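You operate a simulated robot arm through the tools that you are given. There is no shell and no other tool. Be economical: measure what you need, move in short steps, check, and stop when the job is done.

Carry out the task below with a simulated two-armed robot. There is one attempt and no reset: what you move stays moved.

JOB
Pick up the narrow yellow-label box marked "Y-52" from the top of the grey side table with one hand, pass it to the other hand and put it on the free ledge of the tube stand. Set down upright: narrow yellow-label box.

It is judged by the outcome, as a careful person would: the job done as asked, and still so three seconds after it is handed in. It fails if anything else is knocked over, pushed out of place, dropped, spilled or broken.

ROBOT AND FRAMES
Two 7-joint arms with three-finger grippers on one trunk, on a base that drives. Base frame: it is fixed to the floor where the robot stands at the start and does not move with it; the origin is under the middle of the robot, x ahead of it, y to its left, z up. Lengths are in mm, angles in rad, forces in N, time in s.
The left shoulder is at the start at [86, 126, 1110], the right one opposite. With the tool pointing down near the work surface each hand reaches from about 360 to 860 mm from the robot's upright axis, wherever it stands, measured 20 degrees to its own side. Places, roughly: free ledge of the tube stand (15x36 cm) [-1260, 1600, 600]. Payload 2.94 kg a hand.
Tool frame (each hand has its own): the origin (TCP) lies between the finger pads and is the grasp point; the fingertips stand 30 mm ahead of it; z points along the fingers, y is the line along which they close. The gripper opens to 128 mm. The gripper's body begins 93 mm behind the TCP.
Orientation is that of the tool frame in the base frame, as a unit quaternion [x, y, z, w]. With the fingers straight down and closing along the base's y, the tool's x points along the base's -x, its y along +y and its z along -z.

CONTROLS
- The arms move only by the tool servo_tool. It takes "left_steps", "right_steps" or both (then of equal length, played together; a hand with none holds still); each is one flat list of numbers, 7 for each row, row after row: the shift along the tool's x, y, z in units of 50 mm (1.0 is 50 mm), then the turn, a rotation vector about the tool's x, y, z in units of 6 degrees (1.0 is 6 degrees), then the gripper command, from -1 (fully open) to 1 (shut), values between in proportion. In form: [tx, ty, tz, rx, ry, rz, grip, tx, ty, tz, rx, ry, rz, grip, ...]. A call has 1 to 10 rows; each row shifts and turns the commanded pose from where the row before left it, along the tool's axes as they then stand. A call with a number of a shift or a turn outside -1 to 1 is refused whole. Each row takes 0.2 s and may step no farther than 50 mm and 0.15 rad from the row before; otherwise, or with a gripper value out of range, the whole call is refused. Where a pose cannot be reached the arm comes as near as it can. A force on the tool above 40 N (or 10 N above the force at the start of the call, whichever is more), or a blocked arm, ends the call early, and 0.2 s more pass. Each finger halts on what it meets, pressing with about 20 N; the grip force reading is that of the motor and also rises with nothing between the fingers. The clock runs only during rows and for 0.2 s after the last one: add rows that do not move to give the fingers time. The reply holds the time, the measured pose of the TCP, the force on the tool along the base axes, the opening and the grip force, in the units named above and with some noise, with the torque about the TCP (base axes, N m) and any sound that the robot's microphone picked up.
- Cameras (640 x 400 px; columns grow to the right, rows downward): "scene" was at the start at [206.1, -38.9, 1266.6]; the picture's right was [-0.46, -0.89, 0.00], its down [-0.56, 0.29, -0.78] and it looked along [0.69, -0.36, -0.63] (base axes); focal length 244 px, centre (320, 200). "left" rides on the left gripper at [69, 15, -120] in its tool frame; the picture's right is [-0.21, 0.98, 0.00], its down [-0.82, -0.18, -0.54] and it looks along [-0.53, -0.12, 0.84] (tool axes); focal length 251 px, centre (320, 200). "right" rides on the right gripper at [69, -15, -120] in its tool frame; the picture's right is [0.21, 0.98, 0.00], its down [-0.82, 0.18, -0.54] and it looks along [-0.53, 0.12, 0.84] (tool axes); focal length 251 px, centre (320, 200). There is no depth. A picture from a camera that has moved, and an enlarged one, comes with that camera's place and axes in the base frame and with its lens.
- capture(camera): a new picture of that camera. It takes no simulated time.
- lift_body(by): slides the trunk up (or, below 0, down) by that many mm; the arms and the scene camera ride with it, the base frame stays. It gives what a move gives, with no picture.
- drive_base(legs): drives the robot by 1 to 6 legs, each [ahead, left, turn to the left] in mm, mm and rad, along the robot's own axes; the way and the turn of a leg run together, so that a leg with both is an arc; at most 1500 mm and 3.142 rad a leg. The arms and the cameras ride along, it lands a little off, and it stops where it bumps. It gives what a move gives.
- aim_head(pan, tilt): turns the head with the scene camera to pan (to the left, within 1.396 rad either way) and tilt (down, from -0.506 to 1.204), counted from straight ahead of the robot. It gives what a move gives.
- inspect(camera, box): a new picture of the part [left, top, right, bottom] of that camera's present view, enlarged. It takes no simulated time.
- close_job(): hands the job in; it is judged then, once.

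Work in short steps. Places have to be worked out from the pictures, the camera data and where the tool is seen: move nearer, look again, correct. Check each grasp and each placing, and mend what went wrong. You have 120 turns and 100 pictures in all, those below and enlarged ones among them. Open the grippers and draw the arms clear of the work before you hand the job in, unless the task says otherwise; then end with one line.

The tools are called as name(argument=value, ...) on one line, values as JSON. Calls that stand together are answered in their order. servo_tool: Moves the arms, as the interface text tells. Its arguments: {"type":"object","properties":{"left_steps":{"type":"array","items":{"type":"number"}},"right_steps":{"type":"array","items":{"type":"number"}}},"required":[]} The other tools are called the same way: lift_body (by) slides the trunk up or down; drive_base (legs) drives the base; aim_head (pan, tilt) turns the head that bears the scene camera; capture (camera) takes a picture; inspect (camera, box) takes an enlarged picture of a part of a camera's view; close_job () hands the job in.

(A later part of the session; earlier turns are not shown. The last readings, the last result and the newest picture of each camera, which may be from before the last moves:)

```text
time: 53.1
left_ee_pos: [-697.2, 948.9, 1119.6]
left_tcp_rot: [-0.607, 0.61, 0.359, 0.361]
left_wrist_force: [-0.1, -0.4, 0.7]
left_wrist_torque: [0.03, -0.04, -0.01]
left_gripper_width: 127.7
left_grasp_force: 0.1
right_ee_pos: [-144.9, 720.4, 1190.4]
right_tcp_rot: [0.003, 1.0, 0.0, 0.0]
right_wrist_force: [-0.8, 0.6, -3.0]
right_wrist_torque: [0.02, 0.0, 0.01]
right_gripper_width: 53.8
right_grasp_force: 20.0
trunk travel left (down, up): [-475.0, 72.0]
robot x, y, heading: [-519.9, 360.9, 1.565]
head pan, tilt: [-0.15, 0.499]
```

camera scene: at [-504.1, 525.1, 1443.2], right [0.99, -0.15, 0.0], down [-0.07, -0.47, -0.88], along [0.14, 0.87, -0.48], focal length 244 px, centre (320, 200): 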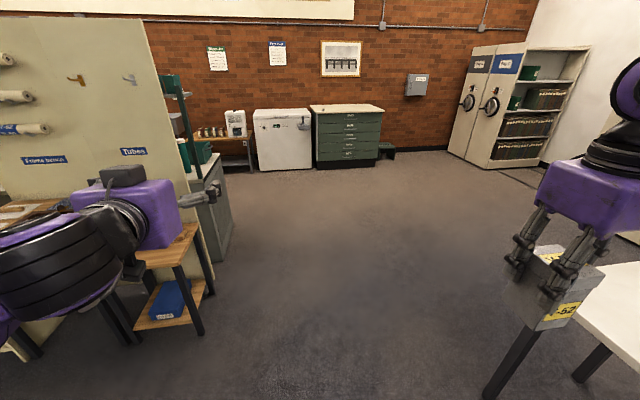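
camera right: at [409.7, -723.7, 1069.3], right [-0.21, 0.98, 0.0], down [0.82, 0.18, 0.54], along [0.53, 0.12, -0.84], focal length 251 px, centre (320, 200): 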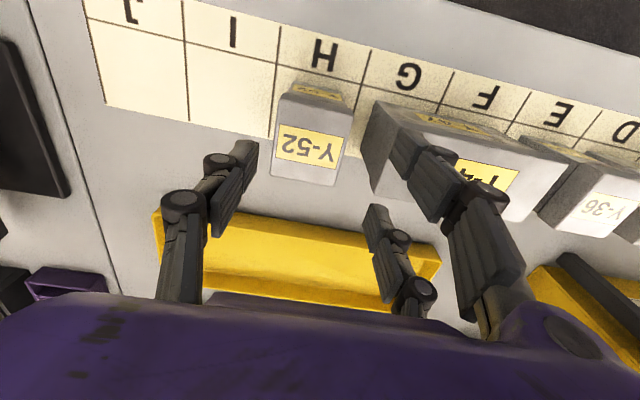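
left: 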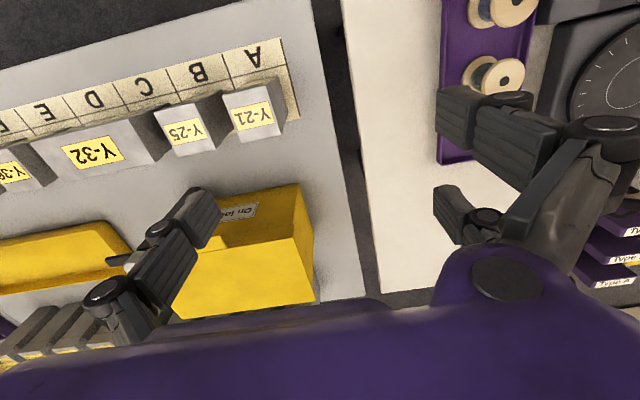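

Right hand is now turned. I move it with the box out front to about (−479, 1010, 1150).

servo_tool(right_steps=[0.67, 0.58, 0.08, 0, 0, 0, 0.7, 0.67, 0.58, 0.08, 0, 0, 0, 0.7, 0.67, 0.58, 0.08, 0, 0, 0, 0.7, 0.67, 0.58, 0.08, 0, 0, 0, 0.7, 0.67, 0.58, 0.08, 0, 0, 0, 0.7, 0.67, 0.58, 0.08, 0, 0, 0, 0.7, 0.67, 0.58, 0.08, 0, 0, 0, 0.7, 0.67, 0.58, 0.08, 0, 0, 0, 0.7, 0.67, 0.58, 0.08, 0, 0, 0, 0.7, 0.67, 0.58, 0.08, 0, 0, 0, 0.7])

aim_head(pan=0.1, tilt=0.6)

aim_head(pan=0.1, tilt=0.6)

capture(camera="scene")

capture(camera="left")

```text
time: 55.3
left_ee_pos: [-698.4, 949.8, 1120.3]
left_tcp_rot: [-0.607, 0.609, 0.36, 0.361]
left_wrist_force: [-0.2, -0.8, 0.6]
left_wrist_torque: [0.03, 0.01, -0.03]
left_gripper_width: 128.0
left_grasp_force: 0.0
right_ee_pos: [-356.0, 906.1, 1168.0]
right_tcp_rot: [0.003, 1.0, 0.0, -0.001]
right_wrist_force: [0.1, 1.1, -2.6]
right_wrist_torque: [0.01, -0.02, -0.01]
right_gripper_width: 53.9
right_grasp_force: 20.1
right hand out of reach, approached as far as the arm can: row 7, 8, 9, 10
trunk travel left (down, up): [-475.0, 72.0]
robot x, y, heading: [-515.8, 357.1, 1.57]
head pan, tilt: [-0.15, 0.499]
```

```text
time: 56.1
left_ee_pos: [-698.9, 949.1, 1120.0]
left_tcp_rot: [-0.607, 0.61, 0.36, 0.361]
left_wrist_force: [-0.1, -0.2, -0.2]
left_wrist_torque: [0.03, -0.01, 0.02]
left_gripper_width: 128.1
left_grasp_force: 0.1
right_ee_pos: [-355.9, 905.9, 1167.2]
right_tcp_rot: [0.003, 1.0, 0.0, 0.0]
right_wrist_force: [-0.7, -0.4, -2.9]
right_wrist_torque: [0.03, -0.01, -0.03]
right_gripper_width: 54.2
right_grasp_force: 19.7
trunk travel left (down, up): [-475.0, 72.0]
robot x, y, heading: [-518.8, 361.2, 1.569]
head pan, tilt: [0.099, 0.6]
```

```text
time: 56.7
left_ee_pos: [-697.4, 949.1, 1120.1]
left_tcp_rot: [-0.608, 0.609, 0.36, 0.361]
left_wrist_force: [0.1, -0.7, -0.5]
left_wrist_torque: [0.01, 0.01, -0.01]
left_gripper_width: 128.3
left_grasp_force: 0.1
right_ee_pos: [-355.8, 905.6, 1165.6]
right_tcp_rot: [0.003, 1.0, 0.0, 0.0]
right_wrist_force: [0.1, -0.2, -1.8]
right_wrist_torque: [0.0, 0.01, -0.01]
right_gripper_width: 53.8
right_grasp_force: 20.0
trunk travel left (down, up): [-475.0, 72.0]
robot x, y, heading: [-519.1, 365.4, 1.565]
head pan, tilt: [0.099, 0.6]
```

```text
73 pictures are left
camera scene: at [-526.0, 523.8, 1434.1], right [1.0, 0.09, 0.0], down [0.05, -0.56, -0.82], along [-0.08, 0.82, -0.57], focal length 244 px, centre (320, 200)
```

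scene: 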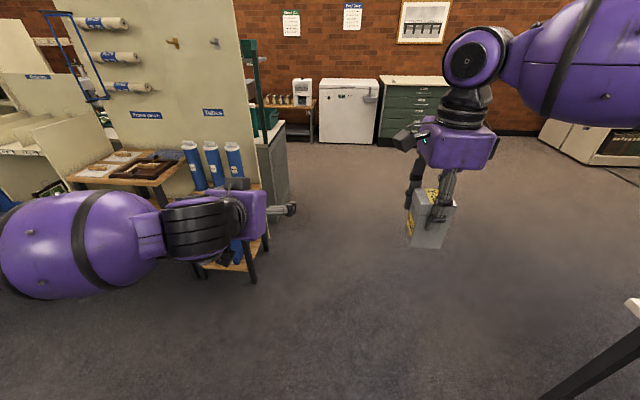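

```text
72 pictures are left
camera left: at [-713.1, 810.1, 1116.3], right [-0.98, 0.11, 0.19], down [0.18, -0.08, 0.98], along [0.12, 0.99, 0.06], focal length 251 px, centre (320, 200)
```

left: 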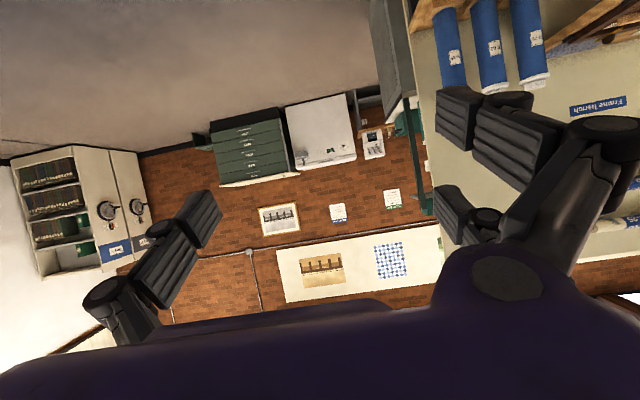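

The right hand can't reach that far at this height. I try a nearer, lower meeting spot: (−445, 910, 1125).

servo_tool(right_steps=[0, 0, 0.8, 0, 0, 0, 0.7, 0.6, 0, 0, 0, 0, 0, 0.7, 0.6, 0, 0, 0, 0, 0, 0.7, 0.6, 0, 0, 0, 0, 0, 0.7, 0, 0, 0, 0, 0, 0, 0.7])

```text
time: 57.9
left_ee_pos: [-698.5, 948.1, 1119.9]
left_tcp_rot: [-0.607, 0.61, 0.359, 0.362]
left_wrist_force: [-0.7, -0.2, 0.2]
left_wrist_torque: [0.01, -0.01, -0.02]
left_gripper_width: 128.0
left_grasp_force: 0.1
right_ee_pos: [-376.6, 881.1, 1122.0]
right_tcp_rot: [0.003, 1.0, 0.0, 0.0]
right_wrist_force: [0.3, -1.2, -2.0]
right_wrist_torque: [0.0, -0.02, 0.01]
right_gripper_width: 53.7
right_grasp_force: 20.1
right hand out of reach, approached as far as the arm can: row 2, 3, 4
trunk travel left (down, up): [-475.0, 72.0]
robot x, y, heading: [-517.2, 360.0, 1.56]
head pan, tilt: [0.099, 0.6]
```

The right hand's limit is there, at (−377, 881, 1122). I bring the left hand to it instead: first back it up, then move it sideways part-way.

servo_tool(left_steps=[0.26, 0, -0.72, 0, 0, 0, -1, 0.26, 0, -0.72, 0, 0, 0, -1, 0.26, 0, -0.72, 0, 0, 0, -1, 0.26, 0, -0.72, 0, 0, 0, -1, 0, -0.8, 0, 0, 0, 0, -1, 0, -0.8, 0, 0, 0, 0, -1, 0, -0.8, 0, 0, 0, 0, -1, 0, -0.8, 0, 0, 0, 0, -1, 0, 0, 0, 0, 0, 0, -1])

capture(camera="scene")

capture(camera="left")

```text
time: 59.9
left_ee_pos: [-538.2, 916.9, 1124.1]
left_tcp_rot: [-0.608, 0.609, 0.36, 0.361]
left_wrist_force: [0.1, 0.9, 0.3]
left_wrist_torque: [0.02, -0.02, -0.03]
left_gripper_width: 127.9
left_grasp_force: 0.1
left hand out of reach, approached as far as the arm can: row 1, 2, 3, 4
right_ee_pos: [-376.2, 879.0, 1122.2]
right_tcp_rot: [0.002, 1.0, -0.001, -0.001]
right_wrist_force: [0.1, -0.3, -1.6]
right_wrist_torque: [0.01, -0.04, -0.02]
right_gripper_width: 54.1
right_grasp_force: 20.3
trunk travel left (down, up): [-475.0, 72.0]
robot x, y, heading: [-518.2, 357.0, 1.564]
head pan, tilt: [0.099, 0.6]
```

```text
71 pictures are left
camera scene: at [-527.4, 523.3, 1434.1], right [1.0, 0.09, 0.0], down [0.05, -0.56, -0.83], along [-0.08, 0.82, -0.56], focal length 244 px, centre (320, 200)
```

scene: 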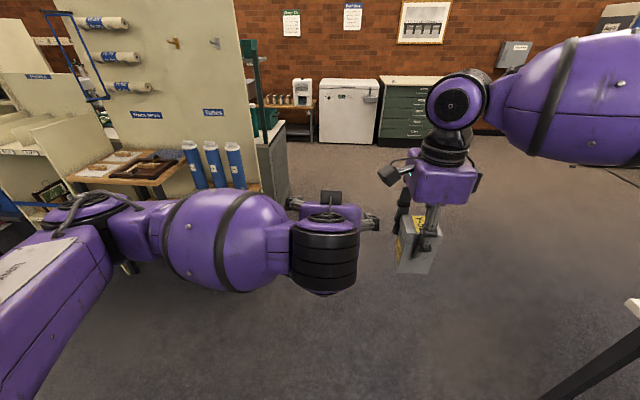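

```text
70 pictures are left
camera left: at [-553.6, 777.8, 1121.0], right [-0.98, 0.11, 0.19], down [0.18, -0.08, 0.98], along [0.12, 0.99, 0.06], focal length 251 px, centre (320, 200)
```

left: 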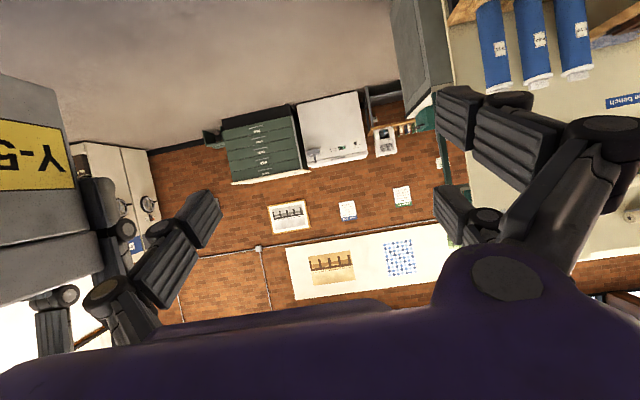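

The left hand can't come back nearer than ~555 mm ahead, so the meeting place must be farther out and lower, where top-down reach is better. I lower the right hand 150 mm and probe ahead/inward.

servo_tool(right_steps=[0, 0, 0.8, 0, 0, 0, 0.7, 0, 0, 0.8, 0, 0, 0, 0.7, 0, 0, 0.8, 0, 0, 0, 0.7, 0, 0, 0.7, 0, 0, 0, 0.7, 0, 0.7, 0, 0, 0, 0, 0.7, 0, 0.7, 0, 0, 0, 0, 0.7, 0, 0.7, 0, 0, 0, 0, 0.7, 0, 0.7, 0, 0, 0, 0, 0.7, 0, 0, 0, 0, 0, 0, 0.7])

```text
time: 61.9
left_ee_pos: [-535.9, 916.8, 1124.6]
left_tcp_rot: [-0.607, 0.61, 0.359, 0.361]
left_wrist_force: [-0.6, 0.7, 0.1]
left_wrist_torque: [0.02, 0.0, 0.0]
left_gripper_width: 128.2
left_grasp_force: 0.1
right_ee_pos: [-325.1, 921.3, 1054.7]
right_tcp_rot: [0.001, 1.0, 0.001, -0.001]
right_wrist_force: [-0.1, -0.2, -1.7]
right_wrist_torque: [0.0, 0.03, 0.0]
right_gripper_width: 54.2
right_grasp_force: 19.7
right hand out of reach, approached as far as the arm can: row 1, 2, 3, 4, 5, 6, 7, 8
trunk travel left (down, up): [-475.0, 72.0]
robot x, y, heading: [-517.5, 361.0, 1.566]
head pan, tilt: [0.099, 0.6]
```

I test whether the wrist yaw is the limit: turn back 30° and try again to move inward.

servo_tool(right_steps=[0, 0, 0, 0, 0, -1, 0.7, 0, 0, 0, 0, 0, -1, 0.7, 0, 0, 0, 0, 0, -1, 0.7, 0, 0, 0, 0, 0, -1, 0.7, 0, 0, 0, 0, 0, -1, 0.7, 0, 0, 0.8, 0, 0, 0, 0.7, 0, 0, 0.8, 0, 0, 0, 0.7, 0.7, 0.4, 0, 0, 0, 0, 0.7, 0.7, 0.4, 0, 0, 0, 0, 0.7, 0, 0, 0, 0, 0, 0, 0.7])

```text
time: 64.1
left_ee_pos: [-537.3, 916.9, 1123.6]
left_tcp_rot: [-0.607, 0.609, 0.361, 0.361]
left_wrist_force: [-0.2, 1.0, -0.4]
left_wrist_torque: [0.0, -0.03, 0.0]
left_gripper_width: 128.2
left_grasp_force: 0.1
right_ee_pos: [-345.0, 887.3, 1015.9]
right_tcp_rot: [-0.256, 0.967, 0.001, 0.0]
right_wrist_force: [0.2, -0.1, -2.2]
right_wrist_torque: [0.04, 0.02, -0.01]
right_gripper_width: 54.0
right_grasp_force: 20.0
right hand out of reach, approached as far as the arm can: row 6, 7, 8, 9
trunk travel left (down, up): [-475.0, 72.0]
robot x, y, heading: [-517.4, 362.0, 1.562]
head pan, tilt: [0.099, 0.6]
```

Not a pure yaw limit. I take the right hand aside (restoring 90° yaw) and probe how far back the left hand can go when it is more to the right.

servo_tool(right_steps=[-0.7, 0, 0, 0, 0, 0, 0.7, -0.7, 0, 0, 0, 0, 0, 0.7, -0.7, 0, -0.4, 0, 0, 0, 0.7, -0.7, 0, -0.4, 0, 0, 1, 0.7, 0, 0, -0.8, 0, 0, 1, 0.7, 0, 0, -0.8, 0, 0, 1, 0.7, 0, 0, 0, 0, 0, 1, 0.7, 0, 0, 0, 0, 0, 1, 0.7])

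servo_tool(left_steps=[0, -0.8, 0, 0, 0, 0, -1, 0, -0.8, 0, 0, 0, 0, -1, 0.26, 0, -0.72, 0, 0, 0, -1, 0.26, 0, -0.72, 0, 0, 0, -1, 0.26, 0, -0.72, 0, 0, 0, -1, 0, 0, 0, 0, 0, 0, -1])

```text
time: 65.9
left_ee_pos: [-538.7, 917.0, 1124.7]
left_tcp_rot: [-0.608, 0.609, 0.36, 0.361]
left_wrist_force: [0.0, -0.4, -0.2]
left_wrist_torque: [0.01, 0.01, 0.02]
left_gripper_width: 128.3
left_grasp_force: 0.0
right_ee_pos: [-223.6, 959.2, 1136.2]
right_tcp_rot: [0.003, 1.0, 0.0, 0.0]
right_wrist_force: [0.0, 0.3, -1.8]
right_wrist_torque: [-0.02, 0.02, -0.01]
right_gripper_width: 53.9
right_grasp_force: 19.9
trunk travel left (down, up): [-475.0, 72.0]
robot x, y, heading: [-518.2, 359.2, 1.563]
head pan, tilt: [0.099, 0.6]
```

```text
time: 67.3
left_ee_pos: [-460.5, 805.9, 1143.1]
left_tcp_rot: [-0.607, 0.61, 0.359, 0.362]
left_wrist_force: [0.3, -0.7, 0.4]
left_wrist_torque: [-0.01, -0.07, -0.02]
left_gripper_width: 128.1
left_grasp_force: 0.1
right_ee_pos: [-224.5, 960.8, 1134.3]
right_tcp_rot: [0.002, 1.0, 0.0, 0.001]
right_wrist_force: [-0.6, -0.4, -2.6]
right_wrist_torque: [-0.01, -0.02, 0.0]
right_gripper_width: 54.2
right_grasp_force: 19.9
trunk travel left (down, up): [-475.0, 72.0]
robot x, y, heading: [-520.2, 357.7, 1.56]
head pan, tilt: [0.099, 0.6]
```

Farther right the left hand moves freely. Meeting point: right at (−345, 905, 1145), left pre-grasp at (−345, 805, 1175). I position the left first, then the right.

servo_tool(left_steps=[-0.19, -0.77, -0.09, 0, 0, 0, -0.6, -0.19, -0.77, -0.09, 0, 0, 0, -0.6, -0.19, -0.77, -0.09, 0, 0, 0, -0.6, 0, 0, 0, 0, 0, 0, -0.6])

servo_tool(right_steps=[0.7, -0.1, -0.05, 0, 0, 0, 0.7, 0.6, -0.3, -0.05, 0, 0, 0, 0.7, 0.5, -0.3, -0.05, 0, 0, 0, 0.7, 0.5, -0.35, -0.05, 0, 0, 0, 0.7, 0, 0, 0, 0, 0, 0, 0.7])

capture(camera="scene")

capture(camera="left")

capture(camera="right")

```text
time: 68.3
left_ee_pos: [-343.1, 805.8, 1175.1]
left_tcp_rot: [-0.608, 0.609, 0.36, 0.361]
left_wrist_force: [-1.0, 0.2, 0.3]
left_wrist_torque: [0.02, -0.06, 0.01]
left_gripper_width: 102.5
left_grasp_force: 0.0
right_ee_pos: [-223.5, 959.2, 1136.6]
right_tcp_rot: [0.001, 1.0, 0.001, 0.001]
right_wrist_force: [0.0, -0.8, -2.5]
right_wrist_torque: [-0.03, -0.01, 0.0]
right_gripper_width: 53.9
right_grasp_force: 19.8
trunk travel left (down, up): [-475.0, 72.0]
robot x, y, heading: [-519.6, 357.8, 1.561]
head pan, tilt: [0.099, 0.6]
```

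```text
time: 69.5
left_ee_pos: [-343.8, 806.8, 1176.1]
left_tcp_rot: [-0.607, 0.61, 0.359, 0.362]
left_wrist_force: [1.1, 0.6, -0.3]
left_wrist_torque: [-0.02, 0.03, -0.01]
left_gripper_width: 102.4
left_grasp_force: 0.0
right_ee_pos: [-337.7, 905.7, 1147.2]
right_tcp_rot: [0.002, 1.0, 0.0, 0.0]
right_wrist_force: [-0.3, -0.1, -3.5]
right_wrist_torque: [-0.04, 0.01, 0.03]
right_gripper_width: 54.1
right_grasp_force: 19.9
trunk travel left (down, up): [-475.0, 72.0]
robot x, y, heading: [-513.6, 361.1, 1.565]
head pan, tilt: [0.099, 0.6]
```

```text
69 pictures are left
camera scene: at [-525.5, 524.0, 1434.0], right [1.0, 0.09, 0.0], down [0.05, -0.56, -0.82], along [-0.08, 0.82, -0.57], focal length 244 px, centre (320, 200)
```

scene: 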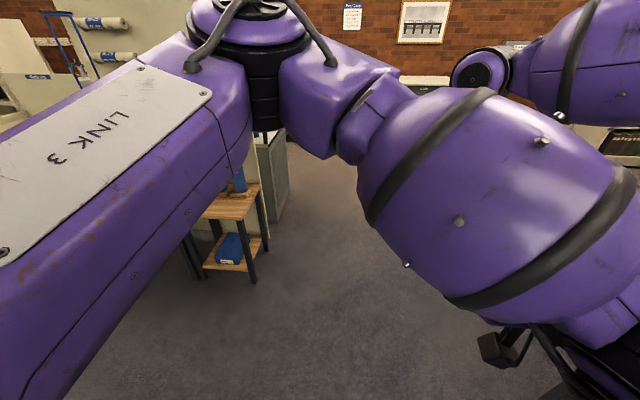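

```text
68 pictures are left
camera left: at [-357.7, 668.6, 1172.1], right [-0.98, 0.11, 0.19], down [0.18, -0.08, 0.98], along [0.12, 0.99, 0.06], focal length 251 px, centre (320, 200)
```

left: 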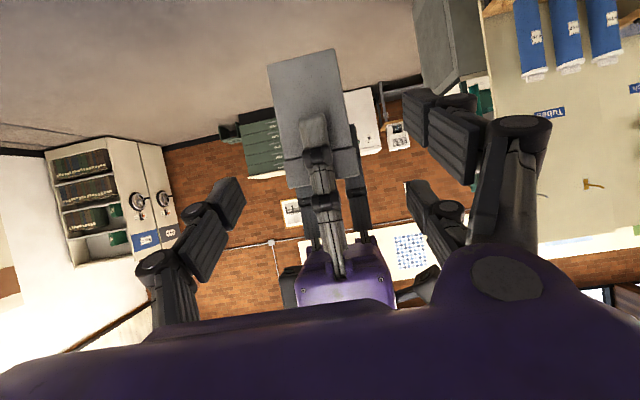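

```text
67 pictures are left
camera right: at [-407.6, 893.6, 1265.5], right [-0.21, 0.98, 0.0], down [0.82, 0.18, 0.54], along [0.53, 0.11, -0.84], focal length 251 px, centre (320, 200)
```

right: 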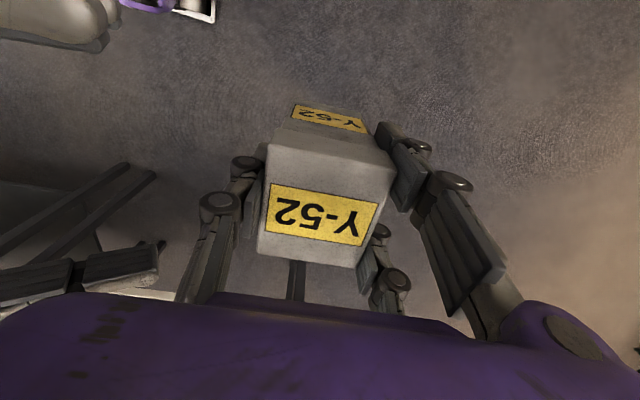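

The left camera shows the box between the left fingers' path, right hand's single finger facing me, exactly as planned. I centre 4.5 mm and advance 60 mm along the tool axis.

servo_tool(left_steps=[-0.04, -0.09, 0.4, 0, 0, 0, -0.6, 0, 0, 0.4, 0, 0, 0, -0.6, 0, 0, 0.4, 0, 0, 0, -0.6, 0, 0, 0, 0, 0, 0, -0.6])

capture(camera="left")

capture(camera="right")

```text
time: 70.5
left_ee_pos: [-336.4, 861.3, 1147.7]
left_tcp_rot: [-0.606, 0.61, 0.36, 0.362]
left_wrist_force: [-0.2, 0.2, 1.1]
left_wrist_torque: [-0.02, -0.01, -0.01]
left_gripper_width: 102.3
left_grasp_force: 0.1
right_ee_pos: [-338.3, 906.5, 1145.8]
right_tcp_rot: [0.002, 1.0, 0.0, 0.0]
right_wrist_force: [-0.4, -0.3, -2.4]
right_wrist_torque: [-0.01, 0.0, 0.02]
right_gripper_width: 54.0
right_grasp_force: 20.0
trunk travel left (down, up): [-475.0, 72.0]
robot x, y, heading: [-518.2, 364.5, 1.569]
head pan, tilt: [0.099, 0.6]
```

```text
66 pictures are left
camera left: at [-352.6, 722.3, 1144.7], right [-0.98, 0.11, 0.19], down [0.18, -0.08, 0.98], along [0.12, 0.99, 0.06], focal length 251 px, centre (320, 200)
```

left: 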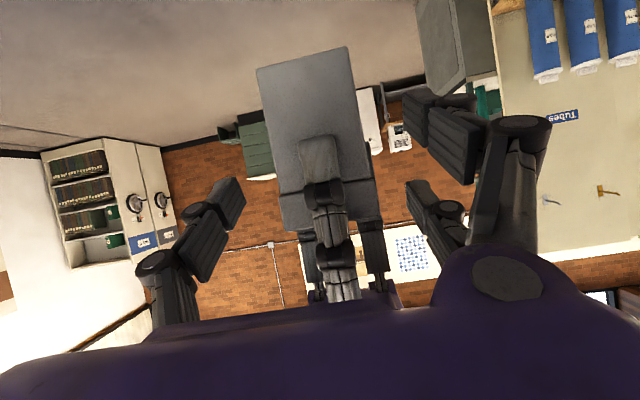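

```text
65 pictures are left
camera right: at [-407.7, 893.3, 1265.8], right [-0.21, 0.98, 0.0], down [0.82, 0.18, 0.54], along [0.53, 0.11, -0.84], focal length 251 px, centre (320, 200)
```

right: 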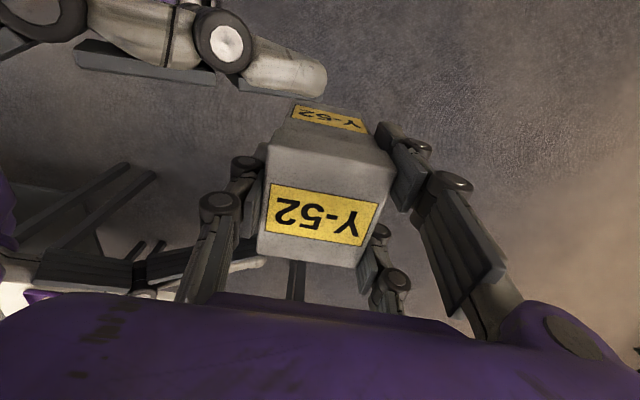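

Alignment holds and there is clearance all round. I advance the last 41 mm.

servo_tool(left_steps=[0, 0.02, 0.27, 0, 0, 0, -0.6, 0, 0, 0.27, 0, 0, 0, -0.6, 0, 0, 0.27, 0, 0, 0, -0.6, 0, 0, 0, 0, 0, 0, -0.6])

capture(camera="left")

capture(camera="right")

```text
time: 71.5
left_ee_pos: [-337.9, 897.8, 1128.4]
left_tcp_rot: [-0.607, 0.61, 0.359, 0.361]
left_wrist_force: [0.7, 0.1, 0.1]
left_wrist_torque: [-0.01, 0.0, -0.02]
left_gripper_width: 102.5
left_grasp_force: 0.2
right_ee_pos: [-338.4, 907.6, 1146.3]
right_tcp_rot: [0.003, 1.0, 0.0, 0.0]
right_wrist_force: [-0.1, 0.4, -2.9]
right_wrist_torque: [-0.03, 0.03, 0.0]
right_gripper_width: 53.8
right_grasp_force: 19.6
trunk travel left (down, up): [-475.0, 72.0]
robot x, y, heading: [-516.2, 361.6, 1.571]
head pan, tilt: [0.099, 0.6]
```

```text
64 pictures are left
camera left: at [-353.4, 758.1, 1124.4], right [-0.98, 0.11, 0.19], down [0.18, -0.08, 0.98], along [0.12, 0.99, 0.06], focal length 251 px, centre (320, 200)
```

left: 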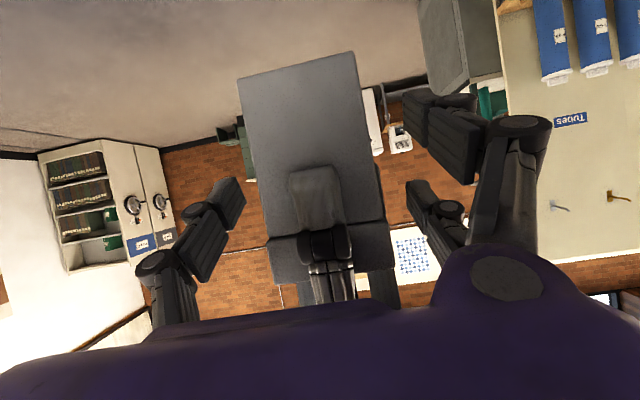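

```text
63 pictures are left
camera right: at [-407.8, 893.4, 1265.7], right [-0.21, 0.98, 0.0], down [0.82, 0.18, 0.54], along [0.53, 0.11, -0.84], focal length 251 px, centre (320, 200)
```

right: 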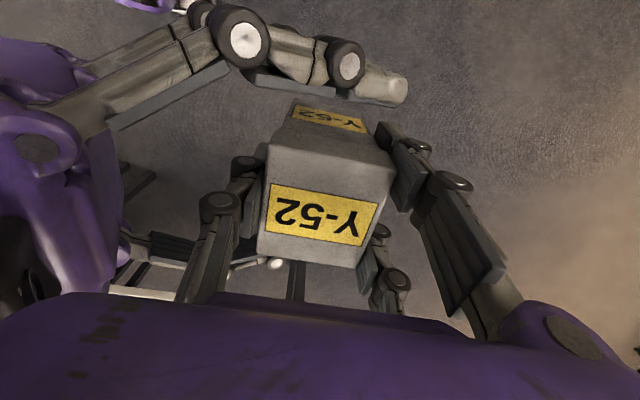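

The left hand's upper finger tip would come near the right hand's front fingers; I back off 10 mm horizontally, then close the left gripper gradually.

servo_tool(left_steps=[0.1, 0, -0.175, 0, 0, 0, -0.6, 0, 0, 0, 0, 0, 0, -0.6, 0, 0, 0, 0, 0, 0, -0.3, 0, 0, 0, 0, 0, 0, -0.05])

capture(camera="left")

capture(camera="right")

```text
time: 72.5
left_ee_pos: [-338.3, 886.0, 1128.1]
left_tcp_rot: [-0.608, 0.609, 0.36, 0.361]
left_wrist_force: [-0.6, 0.1, -0.3]
left_wrist_torque: [-0.02, -0.02, 0.0]
left_gripper_width: 67.3
left_grasp_force: 0.0
right_ee_pos: [-339.2, 907.1, 1146.6]
right_tcp_rot: [0.003, 1.0, -0.001, 0.0]
right_wrist_force: [-0.1, 0.6, -2.5]
right_wrist_torque: [-0.02, 0.01, 0.06]
right_gripper_width: 53.8
right_grasp_force: 19.8
trunk travel left (down, up): [-475.0, 72.0]
robot x, y, heading: [-518.1, 361.8, 1.566]
head pan, tilt: [0.099, 0.6]
```

```text
62 pictures are left
camera left: at [-353.4, 747.6, 1124.2], right [-0.98, 0.11, 0.19], down [0.18, -0.08, 0.98], along [0.12, 0.99, 0.06], focal length 251 px, centre (320, 200)
```

left: 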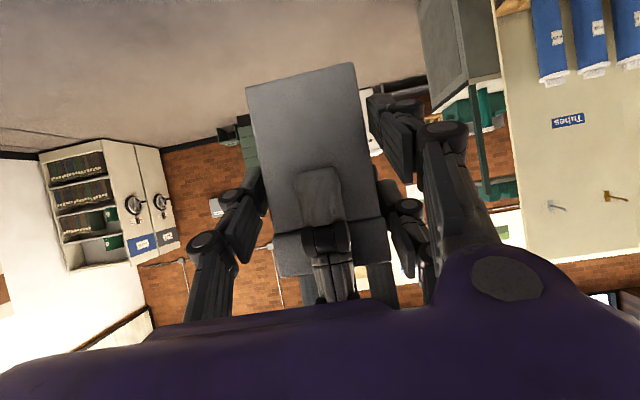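

```text
61 pictures are left
camera right: at [-407.8, 893.5, 1265.7], right [-0.21, 0.98, 0.0], down [0.82, 0.18, 0.54], along [0.53, 0.11, -0.84], focal length 251 px, centre (320, 200)
```

right: 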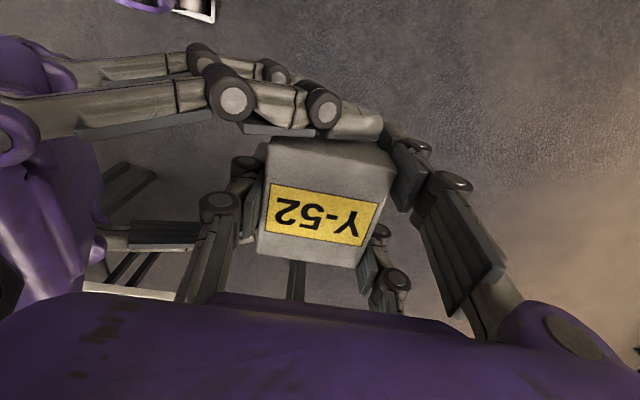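

Gap of ~8 mm remains. I close the left gripper onto the box.

servo_tool(left_steps=[0, 0, 0, 0, 0, 0, 0.1, 0, 0, 0, 0, 0, 0, 0.3, 0, 0, 0, 0, 0, 0, 0.6, 0, 0, 0, 0, 0, 0, 0.7])

capture(camera="right")

capture(camera="left")

```text
time: 73.5
left_ee_pos: [-339.2, 886.6, 1128.3]
left_tcp_rot: [-0.607, 0.61, 0.359, 0.361]
left_wrist_force: [-8.1, -4.5, 2.1]
left_wrist_torque: [0.23, -0.38, 0.51]
left_gripper_width: 59.7
left_grasp_force: 20.4
right_ee_pos: [-338.0, 907.0, 1147.2]
right_tcp_rot: [0.002, 1.0, 0.0, -0.001]
right_wrist_force: [7.8, 5.2, -4.1]
right_wrist_torque: [-0.07, 0.26, -0.37]
right_gripper_width: 53.8
right_grasp_force: 20.4
trunk travel left (down, up): [-475.0, 72.0]
robot x, y, heading: [-519.2, 361.1, 1.564]
head pan, tilt: [0.099, 0.6]
```

```text
60 pictures are left
camera right: at [-407.3, 893.9, 1265.5], right [-0.21, 0.98, 0.0], down [0.82, 0.18, 0.54], along [0.53, 0.11, -0.84], focal length 251 px, centre (320, 200)
```

right: 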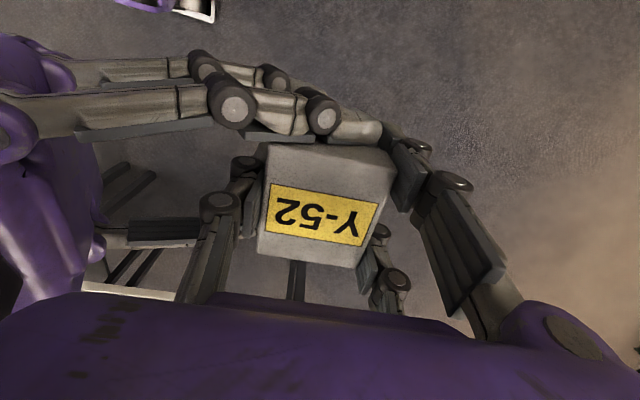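

```text
59 pictures are left
camera left: at [-353.7, 747.8, 1124.2], right [-0.98, 0.11, 0.19], down [0.18, -0.08, 0.98], along [0.12, 0.99, 0.06], focal length 251 px, centre (320, 200)
```

left: 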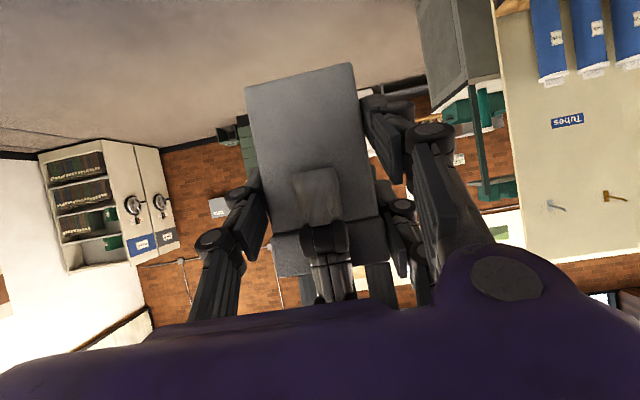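

Left holds at 59.7 mm, 20 N. Now I open the right hand to ~80 mm and look.

servo_tool(right_steps=[0, 0, 0, 0, 0, 0, 0.1, 0, 0, 0, 0, 0, 0, -0.25, 0, 0, 0, 0, 0, 0, -0.25], left_steps=[0, 0, 0, 0, 0, 0, 0.7, 0, 0, 0, 0, 0, 0, 0.7, 0, 0, 0, 0, 0, 0, 0.7])

capture(camera="right")

capture(camera="left")

```text
time: 74.3
left_ee_pos: [-338.3, 886.4, 1128.3]
left_tcp_rot: [-0.606, 0.611, 0.359, 0.362]
left_wrist_force: [0.3, 0.0, 0.6]
left_wrist_torque: [-0.06, 0.02, -0.03]
left_gripper_width: 59.4
left_grasp_force: 19.8
right_ee_pos: [-338.3, 906.5, 1147.1]
right_tcp_rot: [0.002, 1.0, 0.001, 0.0]
right_wrist_force: [-0.3, -0.6, 0.1]
right_wrist_torque: [0.03, -0.01, 0.02]
right_gripper_width: 80.1
right_grasp_force: 0.0
trunk travel left (down, up): [-475.0, 72.0]
robot x, y, heading: [-522.8, 361.6, 1.571]
head pan, tilt: [0.099, 0.6]
```

```text
58 pictures are left
camera right: at [-408.0, 893.5, 1265.8], right [-0.21, 0.98, 0.0], down [0.82, 0.18, 0.54], along [0.53, 0.11, -0.84], focal length 251 px, centre (320, 200)
```

right: 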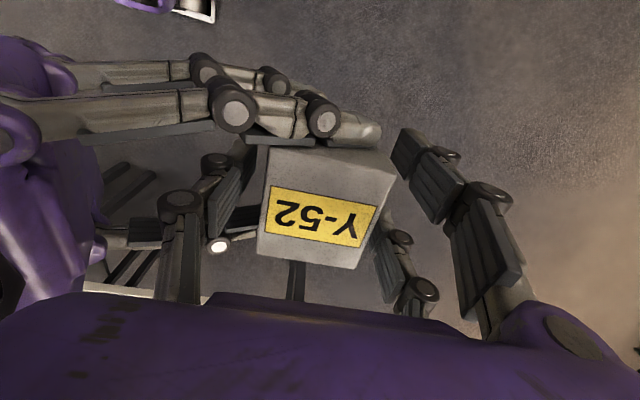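

```text
57 pictures are left
camera left: at [-353.5, 747.7, 1124.1], right [-0.98, 0.11, 0.19], down [0.18, -0.08, 0.98], along [0.12, 0.99, 0.06], focal length 251 px, centre (320, 200)
```

left: 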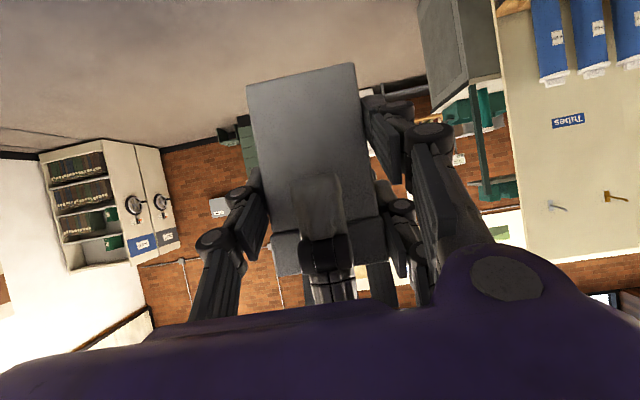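

Released cleanly. I raise the right hand in small steps.

servo_tool(right_steps=[0, 0, -0.5, 0, 0, 0, -0.25, 0, 0, -0.5, 0, 0, 0, -0.25, 0, 0, -0.5, 0, 0, 0, -0.25])

```text
time: 75.1
left_ee_pos: [-339.0, 885.7, 1129.0]
left_tcp_rot: [-0.607, 0.609, 0.36, 0.361]
left_wrist_force: [-0.5, 0.4, 0.4]
left_wrist_torque: [-0.04, -0.01, -0.03]
left_gripper_width: 59.4
left_grasp_force: 20.3
right_ee_pos: [-338.1, 905.2, 1221.0]
right_tcp_rot: [0.003, 1.0, 0.001, 0.001]
right_wrist_force: [-0.2, 0.2, -0.4]
right_wrist_torque: [0.01, 0.01, 0.0]
right_gripper_width: 80.2
right_grasp_force: 0.0
trunk travel left (down, up): [-475.0, 72.0]
robot x, y, heading: [-520.7, 360.7, 1.565]
head pan, tilt: [0.099, 0.6]
```

Tips are above the lid. I raise a bit more and move the right hand off to the right, then look.

servo_tool(right_steps=[0, 0, -0.4, 0, 0, 0, -0.25, -0.6, 0, 0, 0, 0, 0, -0.25, -0.8, 0, 0, 0, 0, 0, -0.25, -0.8, 0, 0, 0, 0, 0, -0.25, -0.8, 0, 0, 0, 0, 0, -0.25, -0.8, 0, 0, 0, 0, 0, -0.25, -0.8, 0, 0, 0, 0, 0, -0.25])

capture(camera="left")

capture(camera="right")

```text
time: 76.7
left_ee_pos: [-337.3, 887.0, 1127.1]
left_tcp_rot: [-0.607, 0.61, 0.36, 0.361]
left_wrist_force: [0.7, -0.7, 0.1]
left_wrist_torque: [-0.08, -0.01, 0.0]
left_gripper_width: 59.6
left_grasp_force: 19.6
right_ee_pos: [-107.6, 904.9, 1240.2]
right_tcp_rot: [0.002, 1.0, 0.0, -0.002]
right_wrist_force: [0.2, 0.4, 0.0]
right_wrist_torque: [-0.01, 0.04, 0.02]
right_gripper_width: 79.9
right_grasp_force: 0.1
trunk travel left (down, up): [-475.0, 72.0]
robot x, y, heading: [-517.8, 358.0, 1.565]
head pan, tilt: [0.099, 0.6]
```

```text
56 pictures are left
camera left: at [-352.6, 747.6, 1124.1], right [-0.98, 0.11, 0.19], down [0.18, -0.08, 0.98], along [0.12, 0.99, 0.06], focal length 251 px, centre (320, 200)
```

left: 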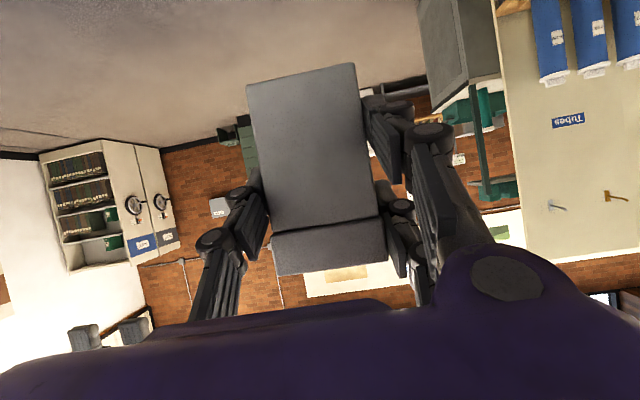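

```text
55 pictures are left
camera right: at [-176.6, 892.0, 1359.4], right [-0.21, 0.98, 0.0], down [0.82, 0.18, 0.54], along [0.53, 0.11, -0.84], focal length 251 px, centre (320, 200)
```

right: 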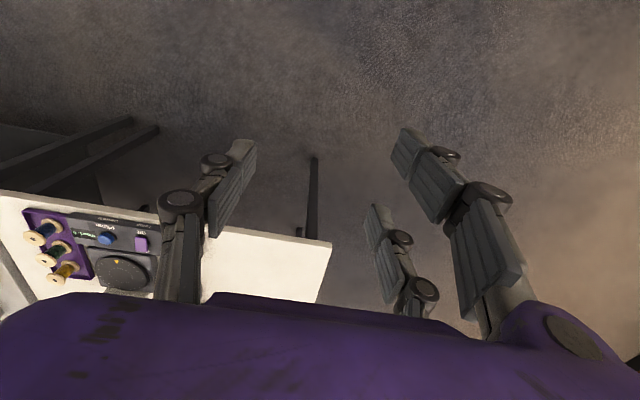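

The pass succeeded; the left hand alone holds the box upright. I bring the left hand to a more central lateral place while turning the right wrist back to neutral.

servo_tool(right_steps=[0, 0, 0, 0, 0, -1, -0.25, 0, 0, 0, 0, 0, -1, -0.25, 0, 0, 0, 0, 0, -1, -0.25, 0, 0, 0, 0, 0, -1, -0.25, 0, 0, 0, 0, 0, -1, -0.25, 0, 0, 0, 0, 0, -1, -0.25, 0, 0, 0, 0, 0, -1, -0.25, 0, 0, 0, 0, 0, -1, -0.25, 0, 0, 0, 0, 0, -1, -0.25, 0, 0, 0, 0, 0, -1, -0.25], left_steps=[-0.05, 0.4, 0.09, 0, 0, 0, 0.7, -0.05, 0.4, 0.09, 0, 0, 0, 0.7, -0.05, 0.4, 0.09, 0, 0, 0, 0.7, -0.05, 0.4, 0.09, 0, 0, 0, 0.7, -0.05, 0.4, 0.09, 0, 0, 0, 0.7, -0.05, 0.4, 0.09, 0, 0, 0, 0.7, 0, 0, 0, 0, 0, 0, 0.7, 0, 0, 0, 0, 0, 0, 0.7, 0, 0, 0, 0, 0, 0, 0.7, 0, 0, 0, 0, 0, 0, 0.7])

servo_tool(right_steps=[0, 0, 0, 0, 0, -1, -0.25, 0, 0, 0, 0, 0, -1, -0.25, 0, 0, 0, 0, 0, -1, -0.25, 0, 0, 0, 0, 0, -1, -0.25, 0, 0, 0, 0, 0, -1, -0.25, 0.8, -0.2, 0, 0, 0, 0, -0.25, 0.8, -0.2, 0, 0, 0, 0, -0.25, 0.8, 0, 0, 0, 0, 0, -0.25, 0.8, 0, 0, 0, 0, 0, -0.25, 0.8, 0, 0, 0, 0, 0, -0.25])

```text
time: 78.9
left_ee_pos: [-458.7, 914.7, 1128.8]
left_tcp_rot: [-0.607, 0.61, 0.36, 0.361]
left_wrist_force: [-0.7, 0.1, -0.5]
left_wrist_torque: [-0.04, 0.05, 0.01]
left_gripper_width: 59.5
left_grasp_force: 19.9
right_ee_pos: [-109.5, 906.3, 1241.2]
right_tcp_rot: [-0.499, 0.866, 0.0, 0.0]
right_wrist_force: [0.0, 0.2, 0.0]
right_wrist_torque: [0.04, 0.02, -0.01]
right_gripper_width: 80.1
right_grasp_force: 0.1
trunk travel left (down, up): [-475.0, 72.0]
robot x, y, heading: [-518.8, 358.4, 1.566]
head pan, tilt: [0.099, 0.6]
```

```text
time: 81.1
left_ee_pos: [-459.2, 914.1, 1130.4]
left_tcp_rot: [-0.607, 0.609, 0.361, 0.362]
left_wrist_force: [-0.4, -0.4, -0.6]
left_wrist_torque: [-0.03, -0.05, -0.03]
left_gripper_width: 59.5
left_grasp_force: 19.7
right_ee_pos: [-89.2, 702.0, 1240.8]
right_tcp_rot: [-0.705, 0.709, 0.0, 0.001]
right_wrist_force: [-0.7, -0.5, -0.2]
right_wrist_torque: [0.05, -0.03, -0.02]
right_gripper_width: 79.8
right_grasp_force: 0.1
trunk travel left (down, up): [-475.0, 72.0]
robot x, y, heading: [-517.3, 356.6, 1.563]
head pan, tilt: [0.099, 0.6]
```

Arms are set. I drive diagonally (ahead 300, left 800) over the free floor to line up with the ledge, then look.

drive_base(legs=[[300, 0, 0], [0, 800, 0]])

aim_head(pan=0.0, tilt=0.6)

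aim_head(pan=0.0, tilt=0.6)

capture(camera="scene")

capture(camera="left")

```text
time: 90.1
left_ee_pos: [-1247.7, 1230.9, 1128.9]
left_tcp_rot: [-0.607, 0.61, 0.36, 0.361]
left_wrist_force: [-0.1, -0.8, -2.3]
left_wrist_torque: [-0.05, -0.03, -0.01]
left_gripper_width: 59.5
left_grasp_force: 20.1
right_ee_pos: [-877.5, 1019.9, 1238.4]
right_tcp_rot: [-0.705, 0.709, 0.0, 0.0]
right_wrist_force: [0.3, -0.8, 0.0]
right_wrist_torque: [0.01, -0.01, 0.0]
right_gripper_width: 79.8
right_grasp_force: 0.0
trunk travel left (down, up): [-475.0, 72.0]
robot x, y, heading: [-1306.9, 675.5, 1.564]
head pan, tilt: [0.099, 0.6]
```

```text
time: 90.8
left_ee_pos: [-1247.7, 1230.7, 1127.0]
left_tcp_rot: [-0.607, 0.61, 0.36, 0.361]
left_wrist_force: [0.0, 0.1, -2.1]
left_wrist_torque: [-0.06, 0.02, 0.0]
left_gripper_width: 59.6
left_grasp_force: 20.3
right_ee_pos: [-877.1, 1019.0, 1240.3]
right_tcp_rot: [-0.705, 0.709, 0.0, 0.0]
right_wrist_force: [0.2, 0.4, 0.6]
right_wrist_torque: [-0.01, -0.04, -0.01]
right_gripper_width: 79.9
right_grasp_force: 0.0
trunk travel left (down, up): [-475.0, 72.0]
robot x, y, heading: [-1307.4, 674.5, 1.565]
head pan, tilt: [0.0, 0.6]
```

```text
time: 91.4
left_ee_pos: [-1246.7, 1229.8, 1128.2]
left_tcp_rot: [-0.607, 0.61, 0.359, 0.362]
left_wrist_force: [0.1, -0.1, -3.0]
left_wrist_torque: [-0.04, -0.03, -0.03]
left_gripper_width: 59.4
left_grasp_force: 20.0
right_ee_pos: [-877.7, 1019.9, 1240.1]
right_tcp_rot: [-0.706, 0.709, 0.0, 0.0]
right_wrist_force: [0.0, 0.3, -1.0]
right_wrist_torque: [0.01, -0.01, -0.04]
right_gripper_width: 80.2
right_grasp_force: 0.1
trunk travel left (down, up): [-475.0, 72.0]
robot x, y, heading: [-1308.2, 677.4, 1.564]
head pan, tilt: [0.0, 0.6]
```

```text
54 pictures are left
camera scene: at [-1306.3, 839.5, 1434.1], right [1.0, -0.01, 0.0], down [0.0, -0.57, -0.82], along [0.0, 0.82, -0.57], focal length 244 px, centre (320, 200)
```

scene: 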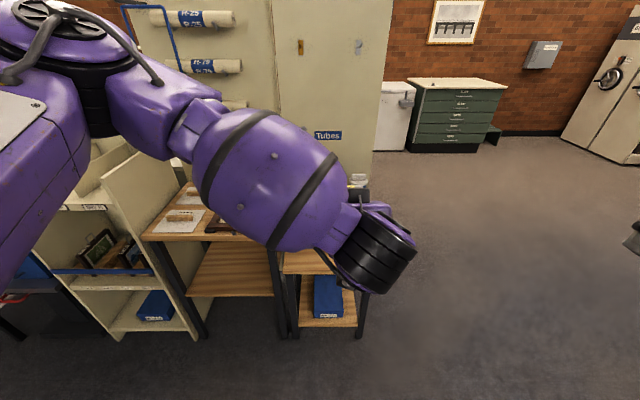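

```text
53 pictures are left
camera left: at [-1262.7, 1092.3, 1124.4], right [-0.98, 0.11, 0.19], down [0.18, -0.08, 0.98], along [0.12, 0.99, 0.06], focal length 251 px, centre (320, 200)
```

left: 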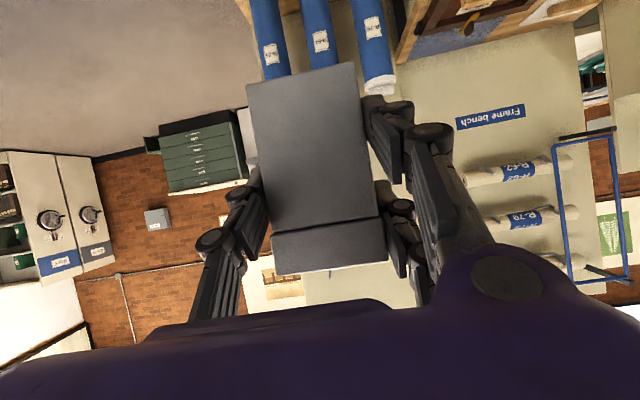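

The left arm hides the ledge from the head camera; I look with the right hand's camera.

capture(camera="right")

```text
52 pictures are left
camera right: at [-862.3, 952.5, 1359.4], right [-0.98, -0.21, 0.0], down [-0.18, 0.82, 0.54], along [-0.11, 0.53, -0.84], focal length 251 px, centre (320, 200)
```

right: 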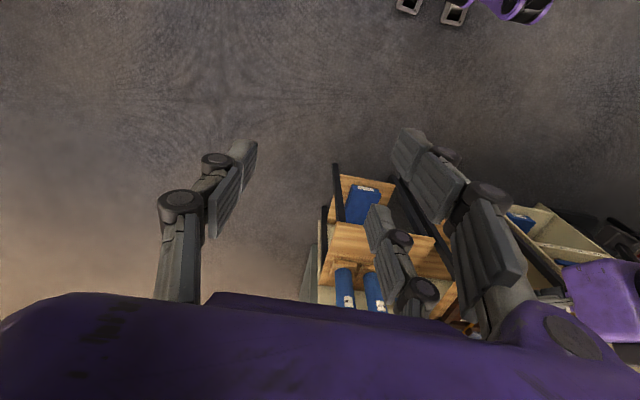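

inspect(camera="right", box=[290, 160, 490, 320])

```text
2.50 times, centred on (390, 240) of right
camera zoom: at [-862.3, 952.5, 1359.4], right [-0.98, -0.21, 0.0], down [-0.18, 0.82, 0.54], along [-0.11, 0.53, -0.84], focal length 629 px, centre (145, 100)
```

zoom: 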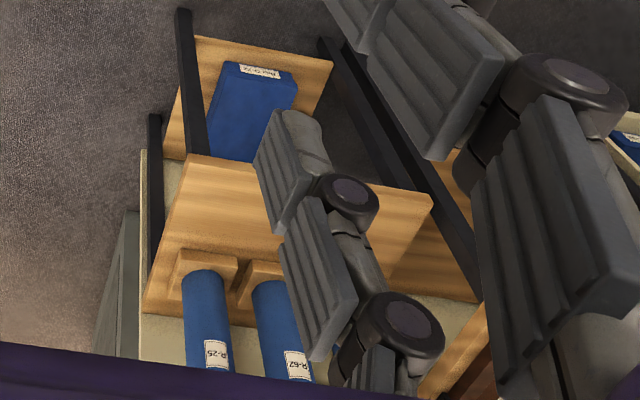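

Ledge at z≈600: x −1449…−1046, y 1514…~1690, tube bases behind. I lower the trunk 430 mm (box bottom ≈640) here in free space first.

lift_body(by=-430)

capture(camera="scene")

capture(camera="left")

capture(camera="right")

```text
refused: -430 is not a number from -400 to 400
```

```text
50 pictures are left
camera scene: at [-1306.3, 839.5, 1434.1], right [1.0, -0.01, 0.0], down [0.0, -0.57, -0.82], along [0.0, 0.82, -0.57], focal length 244 px, centre (320, 200)
```

scene: 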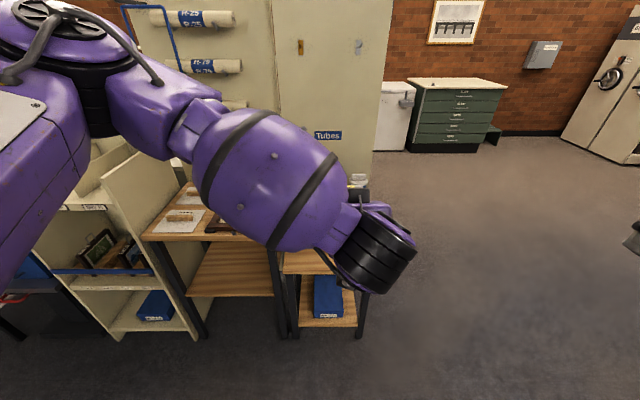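

```text
49 pictures are left
camera left: at [-1262.7, 1092.3, 1124.4], right [-0.98, 0.11, 0.19], down [0.18, -0.08, 0.98], along [0.12, 0.99, 0.06], focal length 251 px, centre (320, 200)
```

left: 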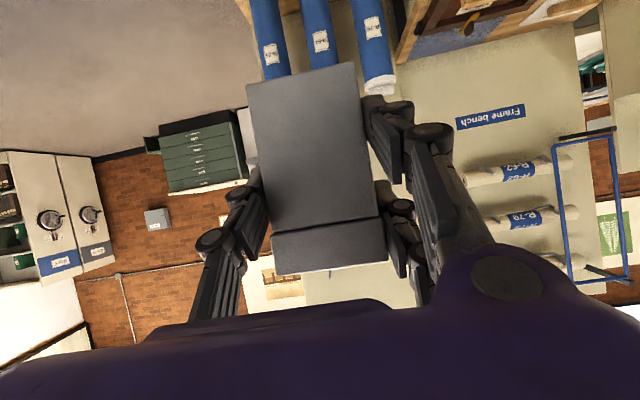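

```text
48 pictures are left
camera right: at [-862.3, 952.5, 1359.4], right [-0.98, -0.21, 0.0], down [-0.18, 0.82, 0.54], along [-0.11, 0.53, -0.84], focal length 251 px, centre (320, 200)
```

right: 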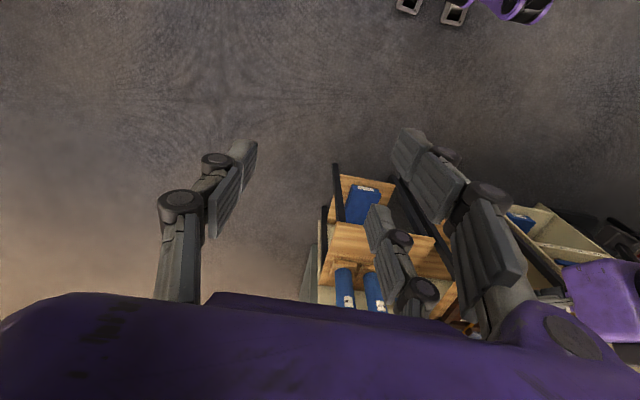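

The limit per call is 400, so I lower in two parts (box bottom to ≈650) and look afterwards.

lift_body(by=-390)

lift_body(by=-30)

capture(camera="left")

capture(camera="scene")

```text
time: 95.1
left_ee_pos: [-1247.0, 1230.6, 737.6]
left_tcp_rot: [-0.607, 0.61, 0.359, 0.361]
left_wrist_force: [0.2, 0.1, -2.2]
left_wrist_torque: [-0.01, -0.03, 0.0]
left_gripper_width: 59.0
left_grasp_force: 20.4
right_ee_pos: [-877.7, 1020.2, 850.3]
right_tcp_rot: [-0.705, 0.709, 0.0, 0.0]
right_wrist_force: [0.2, -0.7, 0.9]
right_wrist_torque: [0.02, 0.02, -0.02]
right_gripper_width: 80.0
right_grasp_force: 0.1
trunk travel left (down, up): [-85.0, 462.0]
robot x, y, heading: [-1307.8, 675.9, 1.567]
head pan, tilt: [0.0, 0.6]
```

```text
time: 95.9
left_ee_pos: [-1247.2, 1230.6, 708.4]
left_tcp_rot: [-0.607, 0.61, 0.359, 0.362]
left_wrist_force: [-0.2, 0.2, -1.5]
left_wrist_torque: [-0.05, 0.0, -0.02]
left_gripper_width: 59.4
left_grasp_force: 19.9
right_ee_pos: [-878.3, 1019.6, 820.9]
right_tcp_rot: [-0.705, 0.709, 0.0, 0.0]
right_wrist_force: [-0.7, 0.8, -0.4]
right_wrist_torque: [0.07, 0.0, -0.02]
right_gripper_width: 80.2
right_grasp_force: 0.0
trunk travel left (down, up): [-55.0, 492.0]
robot x, y, heading: [-1308.9, 671.3, 1.567]
head pan, tilt: [0.0, 0.6]
```

```text
47 pictures are left
camera left: at [-1262.7, 1091.9, 704.7], right [-0.98, 0.11, 0.19], down [0.18, -0.08, 0.98], along [0.12, 0.99, 0.06], focal length 251 px, centre (320, 200)
```

left: 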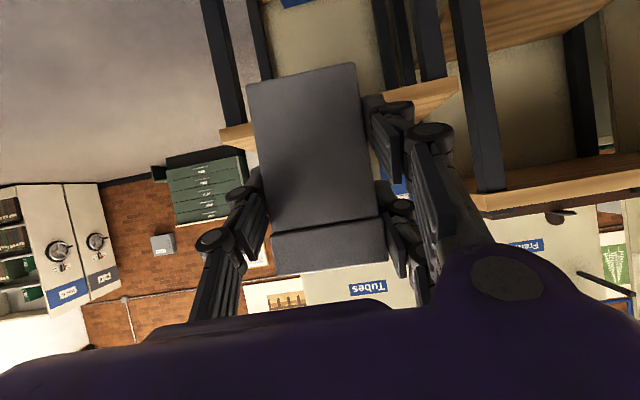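

```text
46 pictures are left
camera scene: at [-1305.5, 984.9, 980.1], right [1.0, -0.01, 0.0], down [0.0, -0.56, -0.83], along [0.0, 0.83, -0.56], focal length 244 px, centre (320, 200)
```

scene: 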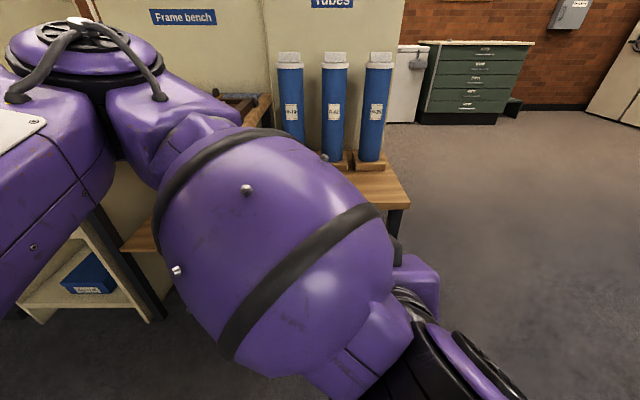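

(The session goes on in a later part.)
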